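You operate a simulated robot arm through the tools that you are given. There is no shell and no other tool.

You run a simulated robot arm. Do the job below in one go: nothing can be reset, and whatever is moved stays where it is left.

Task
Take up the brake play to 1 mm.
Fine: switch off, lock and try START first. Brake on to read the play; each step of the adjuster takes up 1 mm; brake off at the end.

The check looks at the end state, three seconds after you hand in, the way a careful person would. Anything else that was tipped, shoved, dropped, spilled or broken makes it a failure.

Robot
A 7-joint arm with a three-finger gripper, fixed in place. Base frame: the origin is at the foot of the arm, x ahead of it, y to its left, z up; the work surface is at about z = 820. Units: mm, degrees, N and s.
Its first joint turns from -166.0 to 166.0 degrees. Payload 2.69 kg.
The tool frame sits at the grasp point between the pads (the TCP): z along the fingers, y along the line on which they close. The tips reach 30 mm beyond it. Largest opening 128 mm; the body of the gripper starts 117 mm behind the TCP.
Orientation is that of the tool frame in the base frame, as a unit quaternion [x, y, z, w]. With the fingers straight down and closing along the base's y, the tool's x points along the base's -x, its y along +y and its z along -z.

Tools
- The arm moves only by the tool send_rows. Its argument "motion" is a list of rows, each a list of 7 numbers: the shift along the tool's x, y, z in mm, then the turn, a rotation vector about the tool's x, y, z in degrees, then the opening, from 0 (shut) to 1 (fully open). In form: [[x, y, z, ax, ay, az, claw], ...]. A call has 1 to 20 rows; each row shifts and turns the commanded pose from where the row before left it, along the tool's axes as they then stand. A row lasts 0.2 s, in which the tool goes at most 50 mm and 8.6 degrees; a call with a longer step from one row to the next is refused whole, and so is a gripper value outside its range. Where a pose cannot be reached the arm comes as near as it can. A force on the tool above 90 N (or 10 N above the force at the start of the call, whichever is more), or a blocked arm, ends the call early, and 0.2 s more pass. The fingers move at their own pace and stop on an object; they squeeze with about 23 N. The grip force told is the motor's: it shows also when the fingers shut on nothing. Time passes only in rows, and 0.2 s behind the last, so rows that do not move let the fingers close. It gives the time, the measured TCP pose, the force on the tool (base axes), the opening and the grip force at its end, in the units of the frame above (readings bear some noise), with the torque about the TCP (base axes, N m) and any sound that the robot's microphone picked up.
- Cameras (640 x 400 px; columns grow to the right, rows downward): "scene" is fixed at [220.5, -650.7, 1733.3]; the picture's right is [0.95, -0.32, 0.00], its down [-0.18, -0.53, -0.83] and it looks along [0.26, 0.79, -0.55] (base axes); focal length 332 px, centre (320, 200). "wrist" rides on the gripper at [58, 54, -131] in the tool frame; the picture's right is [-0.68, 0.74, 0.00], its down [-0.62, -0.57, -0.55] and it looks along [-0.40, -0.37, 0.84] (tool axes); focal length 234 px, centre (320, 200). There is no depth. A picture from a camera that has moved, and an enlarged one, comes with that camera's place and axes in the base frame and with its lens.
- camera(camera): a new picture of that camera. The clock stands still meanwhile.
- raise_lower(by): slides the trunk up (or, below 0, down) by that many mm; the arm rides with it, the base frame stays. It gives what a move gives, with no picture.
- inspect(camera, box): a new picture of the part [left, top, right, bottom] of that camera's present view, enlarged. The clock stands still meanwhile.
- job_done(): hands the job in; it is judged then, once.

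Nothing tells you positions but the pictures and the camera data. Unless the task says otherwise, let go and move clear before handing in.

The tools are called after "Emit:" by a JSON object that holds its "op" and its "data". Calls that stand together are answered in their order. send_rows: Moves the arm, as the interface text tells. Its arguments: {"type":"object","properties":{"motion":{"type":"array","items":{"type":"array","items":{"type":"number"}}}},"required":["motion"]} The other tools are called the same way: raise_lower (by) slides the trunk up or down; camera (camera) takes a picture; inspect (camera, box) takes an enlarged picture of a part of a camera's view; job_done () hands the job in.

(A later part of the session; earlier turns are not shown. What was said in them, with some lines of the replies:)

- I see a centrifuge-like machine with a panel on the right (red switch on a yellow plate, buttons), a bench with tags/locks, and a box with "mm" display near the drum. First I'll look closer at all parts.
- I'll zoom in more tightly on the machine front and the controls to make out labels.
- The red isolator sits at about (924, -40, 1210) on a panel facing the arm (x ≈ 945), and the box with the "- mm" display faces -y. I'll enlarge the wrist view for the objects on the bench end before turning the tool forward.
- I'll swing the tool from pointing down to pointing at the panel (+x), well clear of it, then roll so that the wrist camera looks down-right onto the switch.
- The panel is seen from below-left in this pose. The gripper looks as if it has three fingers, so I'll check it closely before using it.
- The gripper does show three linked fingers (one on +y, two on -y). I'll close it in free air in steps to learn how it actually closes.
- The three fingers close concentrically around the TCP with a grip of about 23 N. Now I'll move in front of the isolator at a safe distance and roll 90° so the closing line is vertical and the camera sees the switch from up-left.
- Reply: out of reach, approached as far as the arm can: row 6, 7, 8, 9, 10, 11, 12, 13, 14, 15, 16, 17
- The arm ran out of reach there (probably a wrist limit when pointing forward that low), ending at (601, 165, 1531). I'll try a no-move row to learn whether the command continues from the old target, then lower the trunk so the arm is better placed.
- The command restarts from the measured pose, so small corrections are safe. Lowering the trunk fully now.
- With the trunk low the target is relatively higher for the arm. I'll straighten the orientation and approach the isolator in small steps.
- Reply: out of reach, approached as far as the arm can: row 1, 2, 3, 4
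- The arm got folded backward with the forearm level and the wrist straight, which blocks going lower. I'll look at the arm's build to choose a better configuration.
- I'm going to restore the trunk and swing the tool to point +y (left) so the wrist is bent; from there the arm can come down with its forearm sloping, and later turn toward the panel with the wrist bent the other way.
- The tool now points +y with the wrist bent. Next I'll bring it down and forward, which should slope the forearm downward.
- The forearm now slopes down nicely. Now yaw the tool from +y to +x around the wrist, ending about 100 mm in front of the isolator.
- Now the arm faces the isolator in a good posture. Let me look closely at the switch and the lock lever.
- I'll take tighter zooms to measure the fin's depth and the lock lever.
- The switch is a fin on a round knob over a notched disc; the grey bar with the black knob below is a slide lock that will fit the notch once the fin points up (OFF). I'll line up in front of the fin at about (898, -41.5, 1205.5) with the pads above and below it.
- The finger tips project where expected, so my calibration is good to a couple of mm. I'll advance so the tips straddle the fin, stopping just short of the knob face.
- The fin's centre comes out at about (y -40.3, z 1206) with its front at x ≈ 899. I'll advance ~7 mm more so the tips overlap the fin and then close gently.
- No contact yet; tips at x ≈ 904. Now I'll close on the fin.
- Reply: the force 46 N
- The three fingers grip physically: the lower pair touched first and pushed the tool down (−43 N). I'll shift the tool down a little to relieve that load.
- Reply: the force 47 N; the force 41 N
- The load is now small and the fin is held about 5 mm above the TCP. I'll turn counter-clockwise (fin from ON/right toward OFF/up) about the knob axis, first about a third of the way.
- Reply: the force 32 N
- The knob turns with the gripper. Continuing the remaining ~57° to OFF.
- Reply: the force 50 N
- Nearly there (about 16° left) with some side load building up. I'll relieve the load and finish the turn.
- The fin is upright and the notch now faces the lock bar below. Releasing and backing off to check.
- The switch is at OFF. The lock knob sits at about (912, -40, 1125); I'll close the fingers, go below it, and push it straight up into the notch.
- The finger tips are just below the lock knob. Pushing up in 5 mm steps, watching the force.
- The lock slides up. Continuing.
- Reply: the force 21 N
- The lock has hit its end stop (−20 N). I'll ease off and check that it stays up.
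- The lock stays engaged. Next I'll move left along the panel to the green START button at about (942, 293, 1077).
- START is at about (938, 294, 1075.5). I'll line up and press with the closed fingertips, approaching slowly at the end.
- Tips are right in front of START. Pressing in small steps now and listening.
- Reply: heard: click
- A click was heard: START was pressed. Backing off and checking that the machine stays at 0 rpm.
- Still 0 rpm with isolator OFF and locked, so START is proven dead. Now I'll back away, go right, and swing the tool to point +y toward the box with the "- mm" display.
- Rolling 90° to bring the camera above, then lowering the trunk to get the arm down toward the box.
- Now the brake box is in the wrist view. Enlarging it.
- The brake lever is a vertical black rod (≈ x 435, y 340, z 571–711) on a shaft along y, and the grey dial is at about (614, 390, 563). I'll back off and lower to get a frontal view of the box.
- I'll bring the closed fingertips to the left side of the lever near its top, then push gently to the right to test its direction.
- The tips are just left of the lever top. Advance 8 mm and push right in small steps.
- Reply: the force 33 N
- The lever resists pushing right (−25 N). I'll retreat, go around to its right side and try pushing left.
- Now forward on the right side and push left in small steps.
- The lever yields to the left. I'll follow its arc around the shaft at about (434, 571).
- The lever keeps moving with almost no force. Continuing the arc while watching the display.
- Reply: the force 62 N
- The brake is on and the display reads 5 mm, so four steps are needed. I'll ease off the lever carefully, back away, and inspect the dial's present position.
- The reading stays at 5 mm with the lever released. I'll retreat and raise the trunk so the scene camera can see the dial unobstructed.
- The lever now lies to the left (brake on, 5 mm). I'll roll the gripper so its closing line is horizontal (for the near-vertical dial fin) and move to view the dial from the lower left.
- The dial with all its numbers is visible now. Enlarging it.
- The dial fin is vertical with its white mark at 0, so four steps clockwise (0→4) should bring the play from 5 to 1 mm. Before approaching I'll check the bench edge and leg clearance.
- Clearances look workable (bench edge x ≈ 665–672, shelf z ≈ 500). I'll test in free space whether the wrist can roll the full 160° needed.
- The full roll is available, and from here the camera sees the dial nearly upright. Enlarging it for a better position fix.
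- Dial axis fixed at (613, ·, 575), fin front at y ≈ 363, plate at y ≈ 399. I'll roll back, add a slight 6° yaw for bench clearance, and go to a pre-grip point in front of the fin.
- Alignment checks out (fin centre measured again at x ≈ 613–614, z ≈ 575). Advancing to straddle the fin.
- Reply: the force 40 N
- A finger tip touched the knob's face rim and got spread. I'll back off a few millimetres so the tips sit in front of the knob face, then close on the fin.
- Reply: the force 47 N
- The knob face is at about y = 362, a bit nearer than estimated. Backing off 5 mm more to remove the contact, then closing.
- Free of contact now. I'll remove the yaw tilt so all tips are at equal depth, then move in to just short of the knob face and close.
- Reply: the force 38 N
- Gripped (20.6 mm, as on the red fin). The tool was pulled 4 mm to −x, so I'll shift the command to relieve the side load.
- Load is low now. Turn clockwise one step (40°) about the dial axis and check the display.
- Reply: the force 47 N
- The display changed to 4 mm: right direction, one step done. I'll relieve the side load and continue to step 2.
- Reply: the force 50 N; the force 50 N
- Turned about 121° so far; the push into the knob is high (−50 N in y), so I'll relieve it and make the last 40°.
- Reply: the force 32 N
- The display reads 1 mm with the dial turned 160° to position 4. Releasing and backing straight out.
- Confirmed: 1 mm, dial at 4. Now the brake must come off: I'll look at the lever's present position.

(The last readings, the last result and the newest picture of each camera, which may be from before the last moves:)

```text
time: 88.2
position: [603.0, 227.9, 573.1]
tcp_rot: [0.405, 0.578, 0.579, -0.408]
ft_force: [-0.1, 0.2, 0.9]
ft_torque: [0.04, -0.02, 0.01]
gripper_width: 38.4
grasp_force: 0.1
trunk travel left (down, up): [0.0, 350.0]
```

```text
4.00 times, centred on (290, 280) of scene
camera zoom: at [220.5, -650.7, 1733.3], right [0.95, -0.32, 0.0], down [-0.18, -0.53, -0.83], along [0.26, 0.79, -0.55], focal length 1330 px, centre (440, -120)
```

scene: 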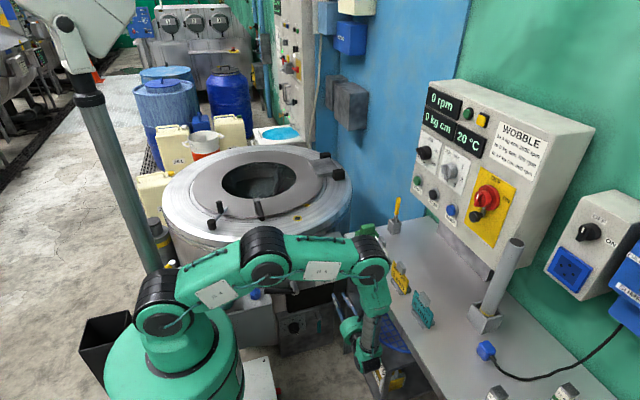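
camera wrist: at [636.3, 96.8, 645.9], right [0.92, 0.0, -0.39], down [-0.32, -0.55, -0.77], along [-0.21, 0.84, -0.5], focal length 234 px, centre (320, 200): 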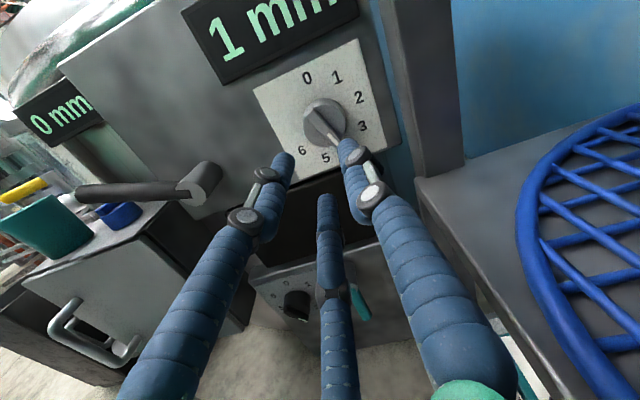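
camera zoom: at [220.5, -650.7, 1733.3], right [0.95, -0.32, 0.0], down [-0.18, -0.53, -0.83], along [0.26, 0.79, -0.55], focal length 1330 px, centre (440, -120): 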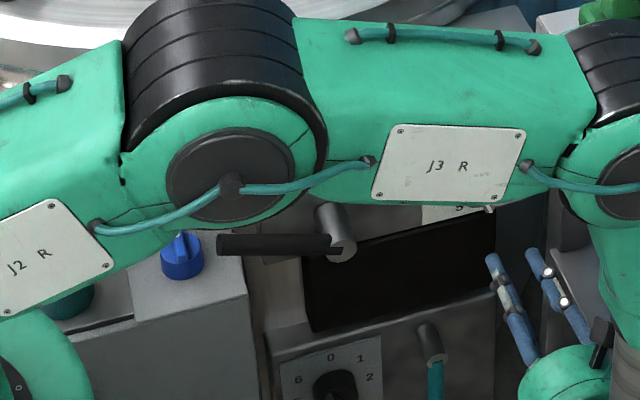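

The lever rests about 70° to the left (tip near x 302, z 619). I'll roll back to the simple orientation, close the fingers, and go to a point below the lever (x ≈ 351, z ≈ 561).

Emit:
{"op": "send_rows", "data": {"motion": [[0, 0, 0, 0, 0, -7.8, 0.1], [0, 0, 0, 0, 0, -7.8, 0], [0, 0, 0, 0, 0, -7.8, 0], [0, 0, 0, 0, 0, -7.8, 0], [0, 0, 0, 0, 0, -7.8, 0], [0, 0, 0, 0, 0, -7.8, 0], [0, 0, 0, 0, 0, -7.8, 0], [0, 0, 0, 0, 0, -7.8, 0], [0, 0, 0, 0, 0, -7.9, 0], [42, -2, 0, 0, 0, 0, 0], [42, -2, 0, 0, 0, 0, 0], [42, -2, 0, 0, 0, 0, 0], [42, -2, 0, 0, 0, 0, 0], [42, -2, 0, 0, 0, 0, 0], [42, -2, 0, 0, 0, 0, 0], [0, 0, 0, 0, 0, 0, 0]]}}

Emit:
{"op": "camera", "data": {"camera": "wrist"}}

Emit:
{"op": "inspect", "data": {"camera": "scene", "box": [230, 230, 350, 350]}}

```text
time: 91.5
position: [350.8, 230.5, 561.2]
tcp_rot: [-0.002, 0.705, 0.709, 0.0]
ft_force: [-0.1, -0.7, -0.5]
ft_torque: [-0.02, -0.01, 0.03]
gripper_width: 2.3
grasp_force: 22.6
trunk travel left (down, up): [0.0, 350.0]
```

```text
taken
camera wrist: at [294.5, 98.9, 614.5], right [0.67, 0.0, 0.74], down [0.62, -0.55, -0.57], along [0.4, 0.84, -0.37], focal length 234 px, centre (320, 200)
```

wrist: 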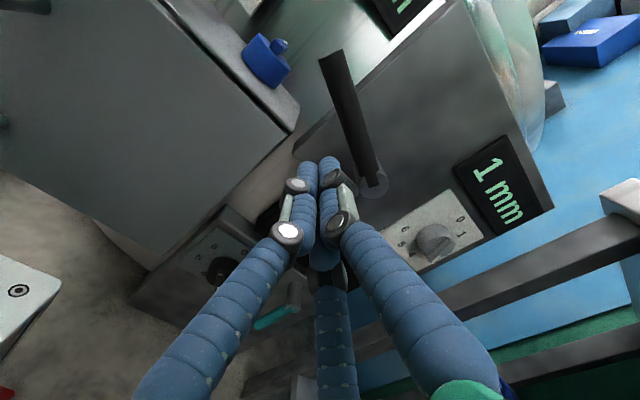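

```text
3.33 times, centred on (290, 290) of scene
camera zoom: at [220.5, -650.7, 1733.3], right [0.95, -0.32, 0.0], down [-0.18, -0.53, -0.83], along [0.26, 0.79, -0.55], focal length 1108 px, centre (420, -100)
```

zoom: 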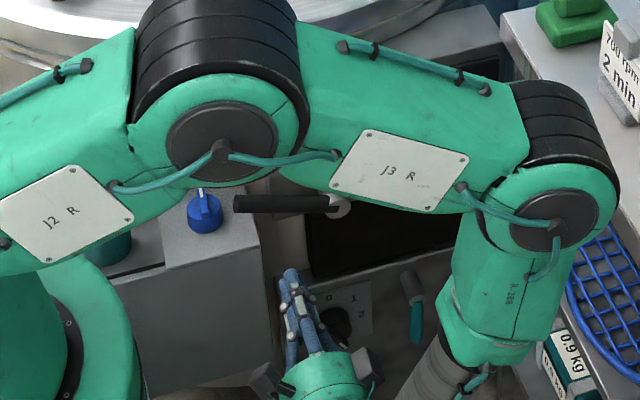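

Geometry matches (lever tip at x ≈ 304, z ≈ 617). Moving forward under the lever, then pushing it up along its arc.

Emit:
{"op": "send_rows", "data": {"motion": [[0, 0, 30, 0, 0, 0, 0], [0, 0, 30, 0, 0, 0, 0], [0, 0, 27, 0, 0, 0, 0], [0, 0, 0, 0, 0, 0, 0]]}}

Emit:
{"op": "camera", "data": {"camera": "wrist"}}

```text
time: 92.5
position: [353.8, 315.6, 564.9]
tcp_rot: [-0.001, 0.705, 0.709, 0.001]
ft_force: [0.4, -0.4, -0.3]
ft_torque: [0.01, 0.01, 0.03]
gripper_width: 2.0
grasp_force: 23.4
trunk travel left (down, up): [0.0, 350.0]
```

```text
taken
camera wrist: at [296.9, 183.8, 617.9], right [0.67, 0.0, 0.74], down [0.62, -0.55, -0.57], along [0.4, 0.84, -0.37], focal length 234 px, centre (320, 200)
```

wrist: 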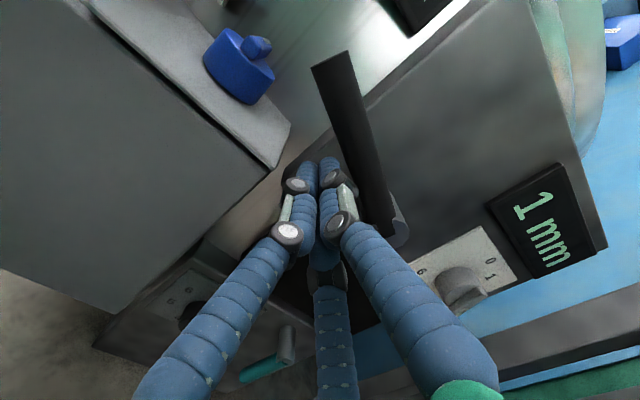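

Emit:
{"op": "send_rows", "data": {"motion": [[0, 8, 1, 0, 0, 0, 0], [-0.4, 6, 1, 0, 0, 0, 0], [-1.5, 9.7, 0, 0, 0, 0, 0], [-2.8, 9.4, 0, 0, 0, 0, 0], [-3.8, 9.1, 0, 0, 0, 0, 0], [-5, 8.5, 0, 0, 0, 0, 0]]}}

Emit:
{"op": "camera", "data": {"camera": "wrist"}}

```text
time: 93.5
position: [357.7, 315.6, 587.0]
tcp_rot: [0.002, 0.706, 0.709, 0.002]
ft_force: [2.6, -34.1, -2.2]
ft_torque: [0.45, 0.06, -0.18]
gripper_width: 2.1
grasp_force: 23.2
trunk travel left (down, up): [0.0, 350.0]
stopped in row 4: the force on the tool passed its limit at 97 N (the readings are from after the stop); the commanded pose is now the measured one
```

```text
taken
camera wrist: at [300.8, 184.7, 640.7], right [0.68, -0.01, 0.74], down [0.61, -0.55, -0.57], along [0.41, 0.84, -0.37], focal length 234 px, centre (320, 200)
```

wrist: 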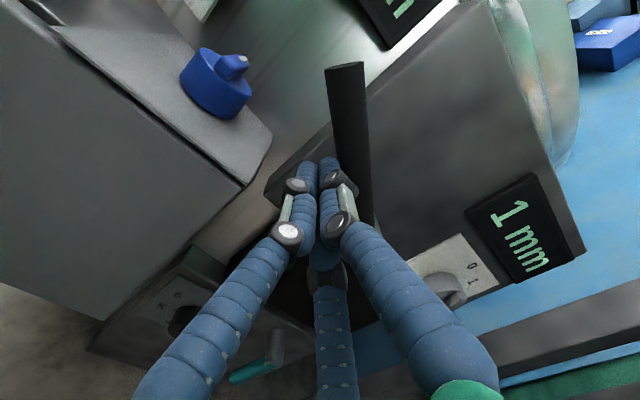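

The call stopped on a force peak; the lever did move (≈70° → 57°) but the fingertip ends are pressing against the rod in −y, so they're not deep enough under it. I'll drop slightly, go 18 mm deeper, and push again.

Emit:
{"op": "send_rows", "data": {"motion": [[0, -8, -3, 0, 0, 0, 0], [0, -12, 0, 0, 0, 0, 0], [0, 0, 10, 0, 0, 0, 0], [0, 0, 10, 0, 0, 0, 0], [0, 0, 0, 0, 0, 0, 0]]}}

Emit:
{"op": "camera", "data": {"camera": "wrist"}}

Emit:
{"op": "inspect", "data": {"camera": "scene", "box": [240, 240, 340, 340]}}

```text
time: 94.1
position: [354.9, 313.5, 571.3]
tcp_rot: [0.003, 0.704, 0.711, 0.0]
ft_force: [-1.9, -39.2, 11.8]
ft_torque: [0.96, -0.18, -0.06]
gripper_width: 2.2
grasp_force: 23.5
trunk travel left (down, up): [0.0, 350.0]
stopped in row 3: the force on the tool passed its limit at 121 N (the readings are from after the stop); the commanded pose is now the measured one
```

```text
taken
camera wrist: at [297.9, 182.1, 623.1], right [0.68, -0.01, 0.73], down [0.61, -0.55, -0.57], along [0.41, 0.84, -0.37], focal length 234 px, centre (320, 200)
```

wrist: 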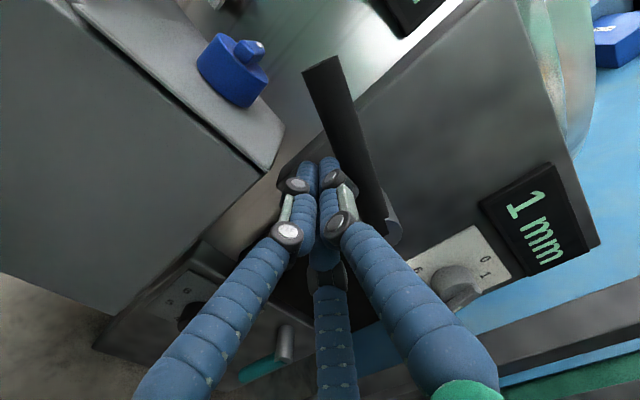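

```text
4.00 times, centred on (290, 290) of scene
camera zoom: at [220.5, -650.7, 1733.3], right [0.95, -0.32, 0.0], down [-0.18, -0.53, -0.83], along [0.26, 0.79, -0.55], focal length 1330 px, centre (440, -160)
```

zoom: 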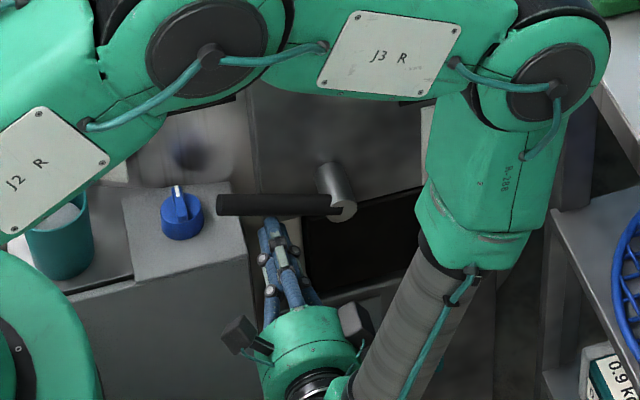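

The torque shows the contact is at the top fingertip against the rod, which sits deeper than I assumed. I'll back off, drop lower (z ≈ 553), go deeper in small steps, then lift.

Emit:
{"op": "send_rows", "data": {"motion": [[0, 0, -8, 0, 0, 0, 0], [0, -9, 0, 0, 0, 0, 0], [0, -9, 0, 0, 0, 0, 0], [0, 0, 6, 0, 0, 0, 0], [0, 0, 6, 0, 0, 0, 0], [0, 0, 5, 0, 0, 0, 0], [0, 0, 5, 0, 0, 0, 0]]}}

Emit:
{"op": "camera", "data": {"camera": "wrist"}}

```text
time: 95.7
position: [355.9, 328.6, 551.1]
tcp_rot: [0.003, 0.705, 0.709, 0.001]
ft_force: [-0.4, -0.6, -1.0]
ft_torque: [0.0, 0.0, -0.01]
gripper_width: 2.3
grasp_force: 23.0
trunk travel left (down, up): [0.0, 350.0]
```

```text
taken
camera wrist: at [297.7, 196.8, 603.9], right [0.68, -0.01, 0.73], down [0.61, -0.55, -0.57], along [0.41, 0.84, -0.37], focal length 234 px, centre (320, 200)
```

wrist: 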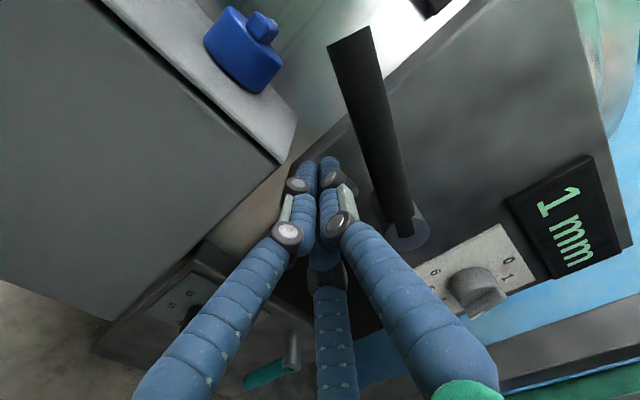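

Emit:
{"op": "send_rows", "data": {"motion": [[0, 0, 5, 0, 0, 0, 0], [0, 8, 0, 0, 0, 0, 0], [0, 7, 0, 0, 0, 0, 0], [0, 6, 0, 0, 0, 0, 0], [0, 6, 0, 0, 0, 0, 0], [-1, 6, 0, 0, 0, 0, 0]]}}

Emit:
{"op": "camera", "data": {"camera": "wrist"}}

```text
time: 97.1
position: [357.4, 333.4, 584.2]
tcp_rot: [0.003, 0.706, 0.709, 0.001]
ft_force: [0.1, 0.2, -1.4]
ft_torque: [-0.04, 0.01, -0.02]
gripper_width: 2.2
grasp_force: 22.9
trunk travel left (down, up): [0.0, 350.0]
```

```text
taken
camera wrist: at [298.8, 201.9, 637.5], right [0.68, -0.01, 0.73], down [0.61, -0.55, -0.57], along [0.41, 0.84, -0.37], focal length 234 px, centre (320, 200)
```

wrist: 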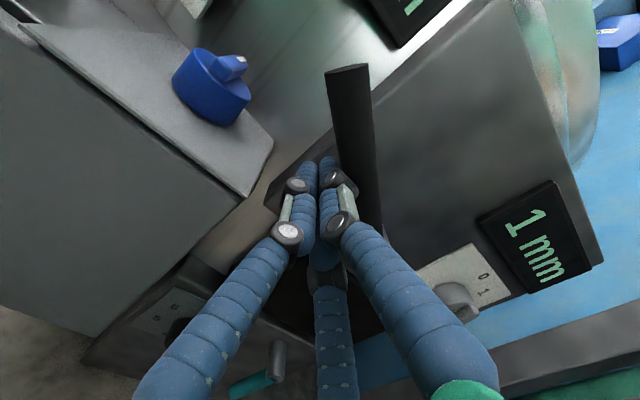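

The lever lifts smoothly now. Following the arc further.

Emit:
{"op": "send_rows", "data": {"motion": [[-2.3, 9.5, 0, 0, 0, 0, 0], [-3.3, 8.9, 0, 0, 0, 0, 0], [-4.4, 8.4, 0, 0, 0, 0, 0], [-5.4, 7.8, 0, 0, 0, 0, 0]]}}

Emit:
{"op": "camera", "data": {"camera": "wrist"}}

```text
time: 98.1
position: [372.8, 332.3, 616.8]
tcp_rot: [0.003, 0.705, 0.709, 0.001]
ft_force: [-0.9, 0.3, 0.9]
ft_torque: [0.01, -0.01, -0.01]
gripper_width: 2.0
grasp_force: 23.4
trunk travel left (down, up): [0.0, 350.0]
```

```text
taken
camera wrist: at [314.4, 201.9, 670.9], right [0.68, -0.01, 0.73], down [0.61, -0.55, -0.57], along [0.41, 0.84, -0.37], focal length 234 px, centre (320, 200)
```

wrist: 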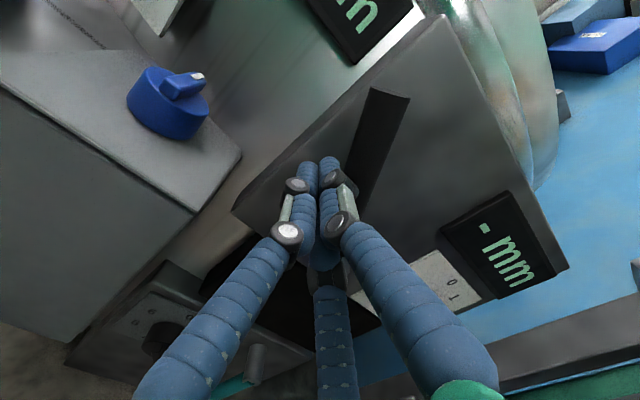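

The display is back to "- mm": brake releasing. Continuing to fully upright.

Emit:
{"op": "send_rows", "data": {"motion": [[-6.3, 7.1, 0, 0, 0, 0, 0], [-7.1, 6.3, 0, 0, 0, 0, 0], [-7.8, 5.4, 0, 0, 0, 0, 0], [-6, 3.5, 0, 0, 0, 0, 0]]}}

Emit:
{"op": "camera", "data": {"camera": "wrist"}}

```text
time: 99.1
position: [399.5, 332.7, 640.3]
tcp_rot: [0.003, 0.705, 0.709, 0.0]
ft_force: [-0.1, -0.3, 0.1]
ft_torque: [0.03, 0.0, 0.01]
gripper_width: 2.1
grasp_force: 23.2
trunk travel left (down, up): [0.0, 350.0]
```

```text
taken
camera wrist: at [341.9, 201.4, 693.4], right [0.68, -0.01, 0.73], down [0.61, -0.55, -0.57], along [0.41, 0.84, -0.37], focal length 234 px, centre (320, 200)
```

wrist: 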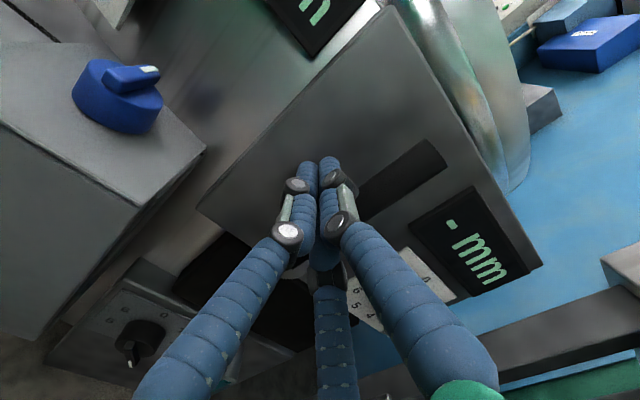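

The lever is upright again with "- mm" showing. Backing off to verify from the scene camera.

Emit:
{"op": "send_rows", "data": {"motion": [[4, 0, 0, 0, 0, 0, 0], [0, 0, -30, 0, 0, 0, 0], [0, 0, -40, 0, 0, 0, 0], [0, 0, -40, 0, 0, 0, 0], [0, 0, -30, 0, 0, 0, 0], [20, 0, 0, 0, 0, 0, 0]]}}

Emit:
{"op": "raise_lower", "data": {"by": 150}}

Emit:
{"op": "camera", "data": {"camera": "scene"}}

Emit:
{"op": "camera", "data": {"camera": "wrist"}}

```text
time: 100.5
position: [377.2, 190.7, 641.4]
tcp_rot: [0.003, 0.705, 0.709, 0.0]
ft_force: [-0.4, -0.3, -0.9]
ft_torque: [-0.04, -0.02, 0.02]
gripper_width: 2.3
grasp_force: 23.2
trunk travel left (down, up): [0.0, 350.0]
```

```text
time: 102.3
position: [375.8, 191.2, 790.6]
tcp_rot: [0.003, 0.705, 0.709, 0.001]
ft_force: [0.7, 0.6, 1.3]
ft_torque: [-0.04, 0.01, 0.0]
gripper_width: 2.0
grasp_force: 23.4
trunk travel left (down, up): [-150.0, 200.0]
```

```text
taken
```

scene: 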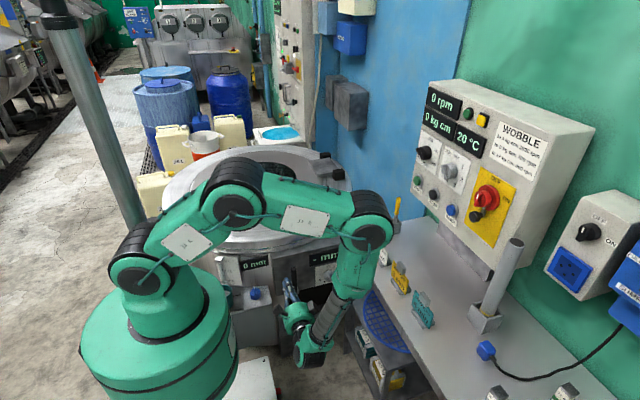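

```text
taken
camera wrist: at [318.6, 60.2, 843.9], right [0.68, -0.01, 0.73], down [0.61, -0.55, -0.57], along [0.41, 0.84, -0.37], focal length 234 px, centre (320, 200)
```

wrist: 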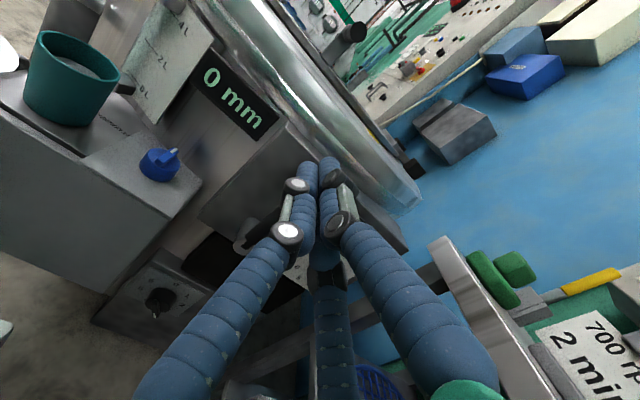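

I'll raise the arm well clear to check everything in the scene view.

Emit:
{"op": "send_rows", "data": {"motion": [[0, 45, -10, 0, 0, 0, 0.3], [0, 45, -10, 0, 0, 0, 0.3], [0, 45, -10, 0, 0, 0, 0.3], [0, 45, 0, 0, 0, 0, 0.3], [0, 45, 0, 0, 0, 0, 0.3], [0, 45, 0, 0, 0, 0, 0.3], [0, 45, 0, 0, 0, 0, 0.3], [0, 45, 0, 0, 0, 0, 0.3]]}}

Emit:
{"op": "camera", "data": {"camera": "scene"}}

Emit:
{"op": "inspect", "data": {"camera": "scene", "box": [200, 220, 380, 360]}}

Emit:
{"op": "inspect", "data": {"camera": "scene", "box": [270, 235, 350, 295]}}

Emit:
{"op": "inspect", "data": {"camera": "scene", "box": [400, 70, 560, 250]}}

```text
time: 104.1
position: [378.2, 158.6, 1151.0]
tcp_rot: [0.003, 0.705, 0.709, 0.001]
ft_force: [0.0, 0.1, -0.5]
ft_torque: [0.01, 0.0, 0.04]
gripper_width: 38.2
grasp_force: 0.1
trunk travel left (down, up): [-150.0, 200.0]
```

```text
taken
```

scene: 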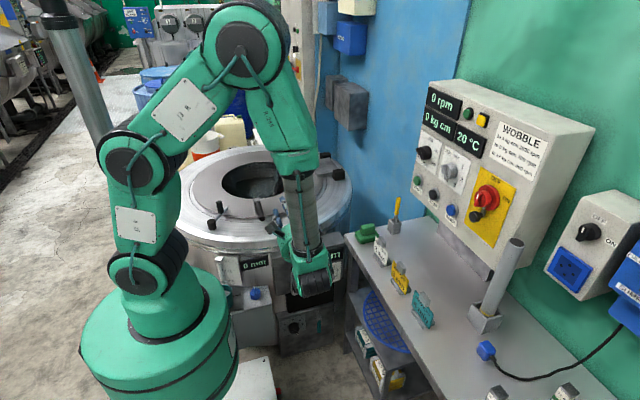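

```text
2.86 times, centred on (290, 290) of scene
camera zoom: at [220.5, -650.7, 1733.3], right [0.95, -0.32, 0.0], down [-0.18, -0.53, -0.83], along [0.26, 0.79, -0.55], focal length 950 px, centre (406, -57)
```

zoom: 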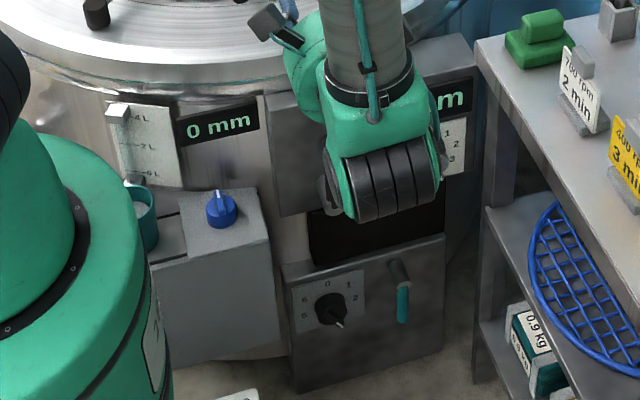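

```text
6.67 times, centred on (310, 265) of scene
camera zoom: at [220.5, -650.7, 1733.3], right [0.95, -0.32, 0.0], down [-0.18, -0.53, -0.83], along [0.26, 0.79, -0.55], focal length 2217 px, centre (387, -233)
```

zoom: 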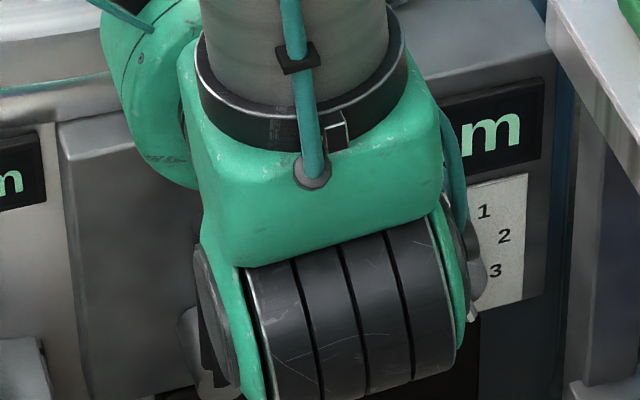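

```text
2.22 times, centred on (480, 160) of scene
camera zoom: at [220.5, -650.7, 1733.3], right [0.95, -0.32, 0.0], down [-0.18, -0.53, -0.83], along [0.26, 0.79, -0.55], focal length 739 px, centre (-36, 289)
```

zoom: 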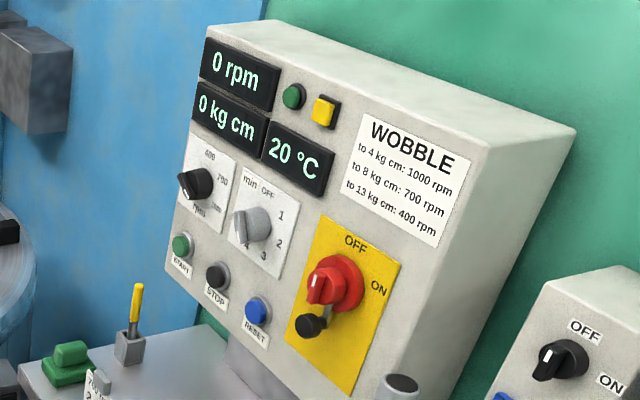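

The wrist still hides the lever; shifting up and left a bit more.

Emit:
{"op": "send_rows", "data": {"motion": [[-10, 45, 0, 0, 0, 0, 0.3], [-10, 45, 0, 0, 0, 0, 0.3], [-10, 45, 0, 0, 0, 0, 0.3], [-10, 45, 0, 0, 0, 0, 0.3], [-10, 40, 0, 0, 0, 0, 0.3]]}}

Emit:
{"op": "camera", "data": {"camera": "scene"}}

Emit:
{"op": "inspect", "data": {"camera": "scene", "box": [200, 210, 380, 360]}}

Emit:
{"op": "inspect", "data": {"camera": "scene", "box": [270, 235, 350, 295]}}

```text
time: 105.3
position: [428.9, 155.8, 1369.6]
tcp_rot: [0.004, 0.705, 0.709, 0.001]
ft_force: [0.7, -0.4, -0.6]
ft_torque: [0.01, -0.02, 0.0]
gripper_width: 38.3
grasp_force: 0.0
trunk travel left (down, up): [-150.0, 200.0]
```

```text
taken
```

scene: 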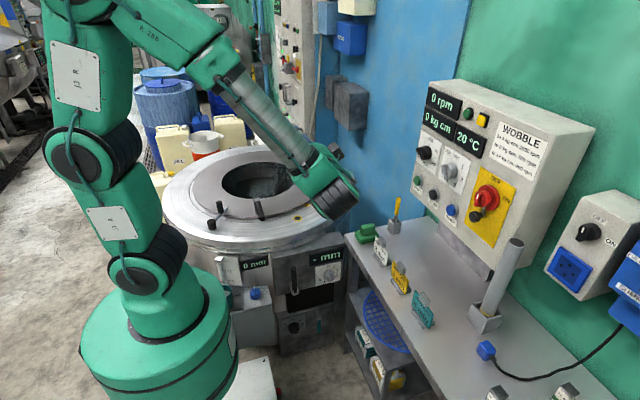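

```text
2.67 times, centred on (290, 285) of scene
camera zoom: at [220.5, -650.7, 1733.3], right [0.95, -0.32, 0.0], down [-0.18, -0.53, -0.83], along [0.26, 0.79, -0.55], focal length 887 px, centre (400, -27)
```

zoom: 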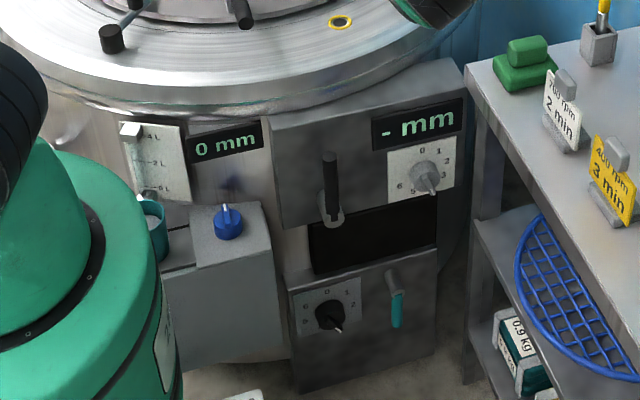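

```text
6.67 times, centred on (310, 265) of scene
camera zoom: at [220.5, -650.7, 1733.3], right [0.95, -0.32, 0.0], down [-0.18, -0.53, -0.83], along [0.26, 0.79, -0.55], focal length 2217 px, centre (387, -233)
```

zoom: 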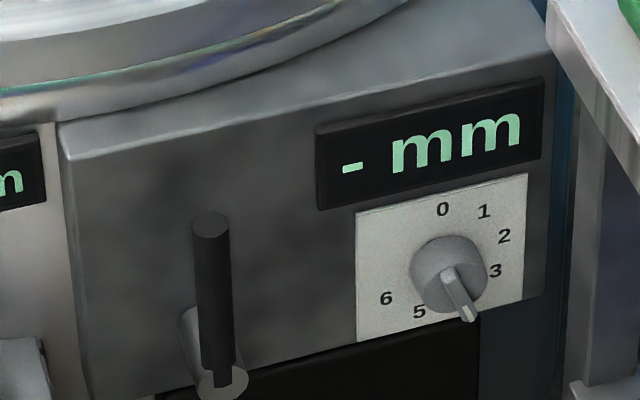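

The final state matches the request. The isolator is OFF with the lock up, START has been tried with the machine staying at 0 rpm, and the dial is at 4, where the display read 1 mm with the brake on. The brake lever is upright again, the display shows "- mm", and the gripper is clear with nothing else disturbed, so I'm handing in.

Emit:
{"op": "job_done", "data": {}}

```text
The job is handed in.
```

The brake play is set to 1 mm and the job is handed in; I haven't been told the result of the check.

- **Isolation:** I turned the red isolator to OFF and pushed its slide lock up until it held. I then pressed START: it clicked, and the machine stayed at 0 rpm. The isolator is still off and locked.
- **Adjustment:** With the brake on, the play read 5 mm. I turned the adjuster four steps, from 0 to 4, and the display read 1 mm.
- **Brake:** The lever is back upright with the brake off, and the display shows "- mm" as it did at the start.

While I was returning the lever, the arm stopped twice on its force limit, at 97 N and 121 N. The fingertips were pressing against the lever rod. I went deeper under the rod and it then moved freely. In the last pictures nothing looked damaged or out of place, and the arm is clear of the machine.
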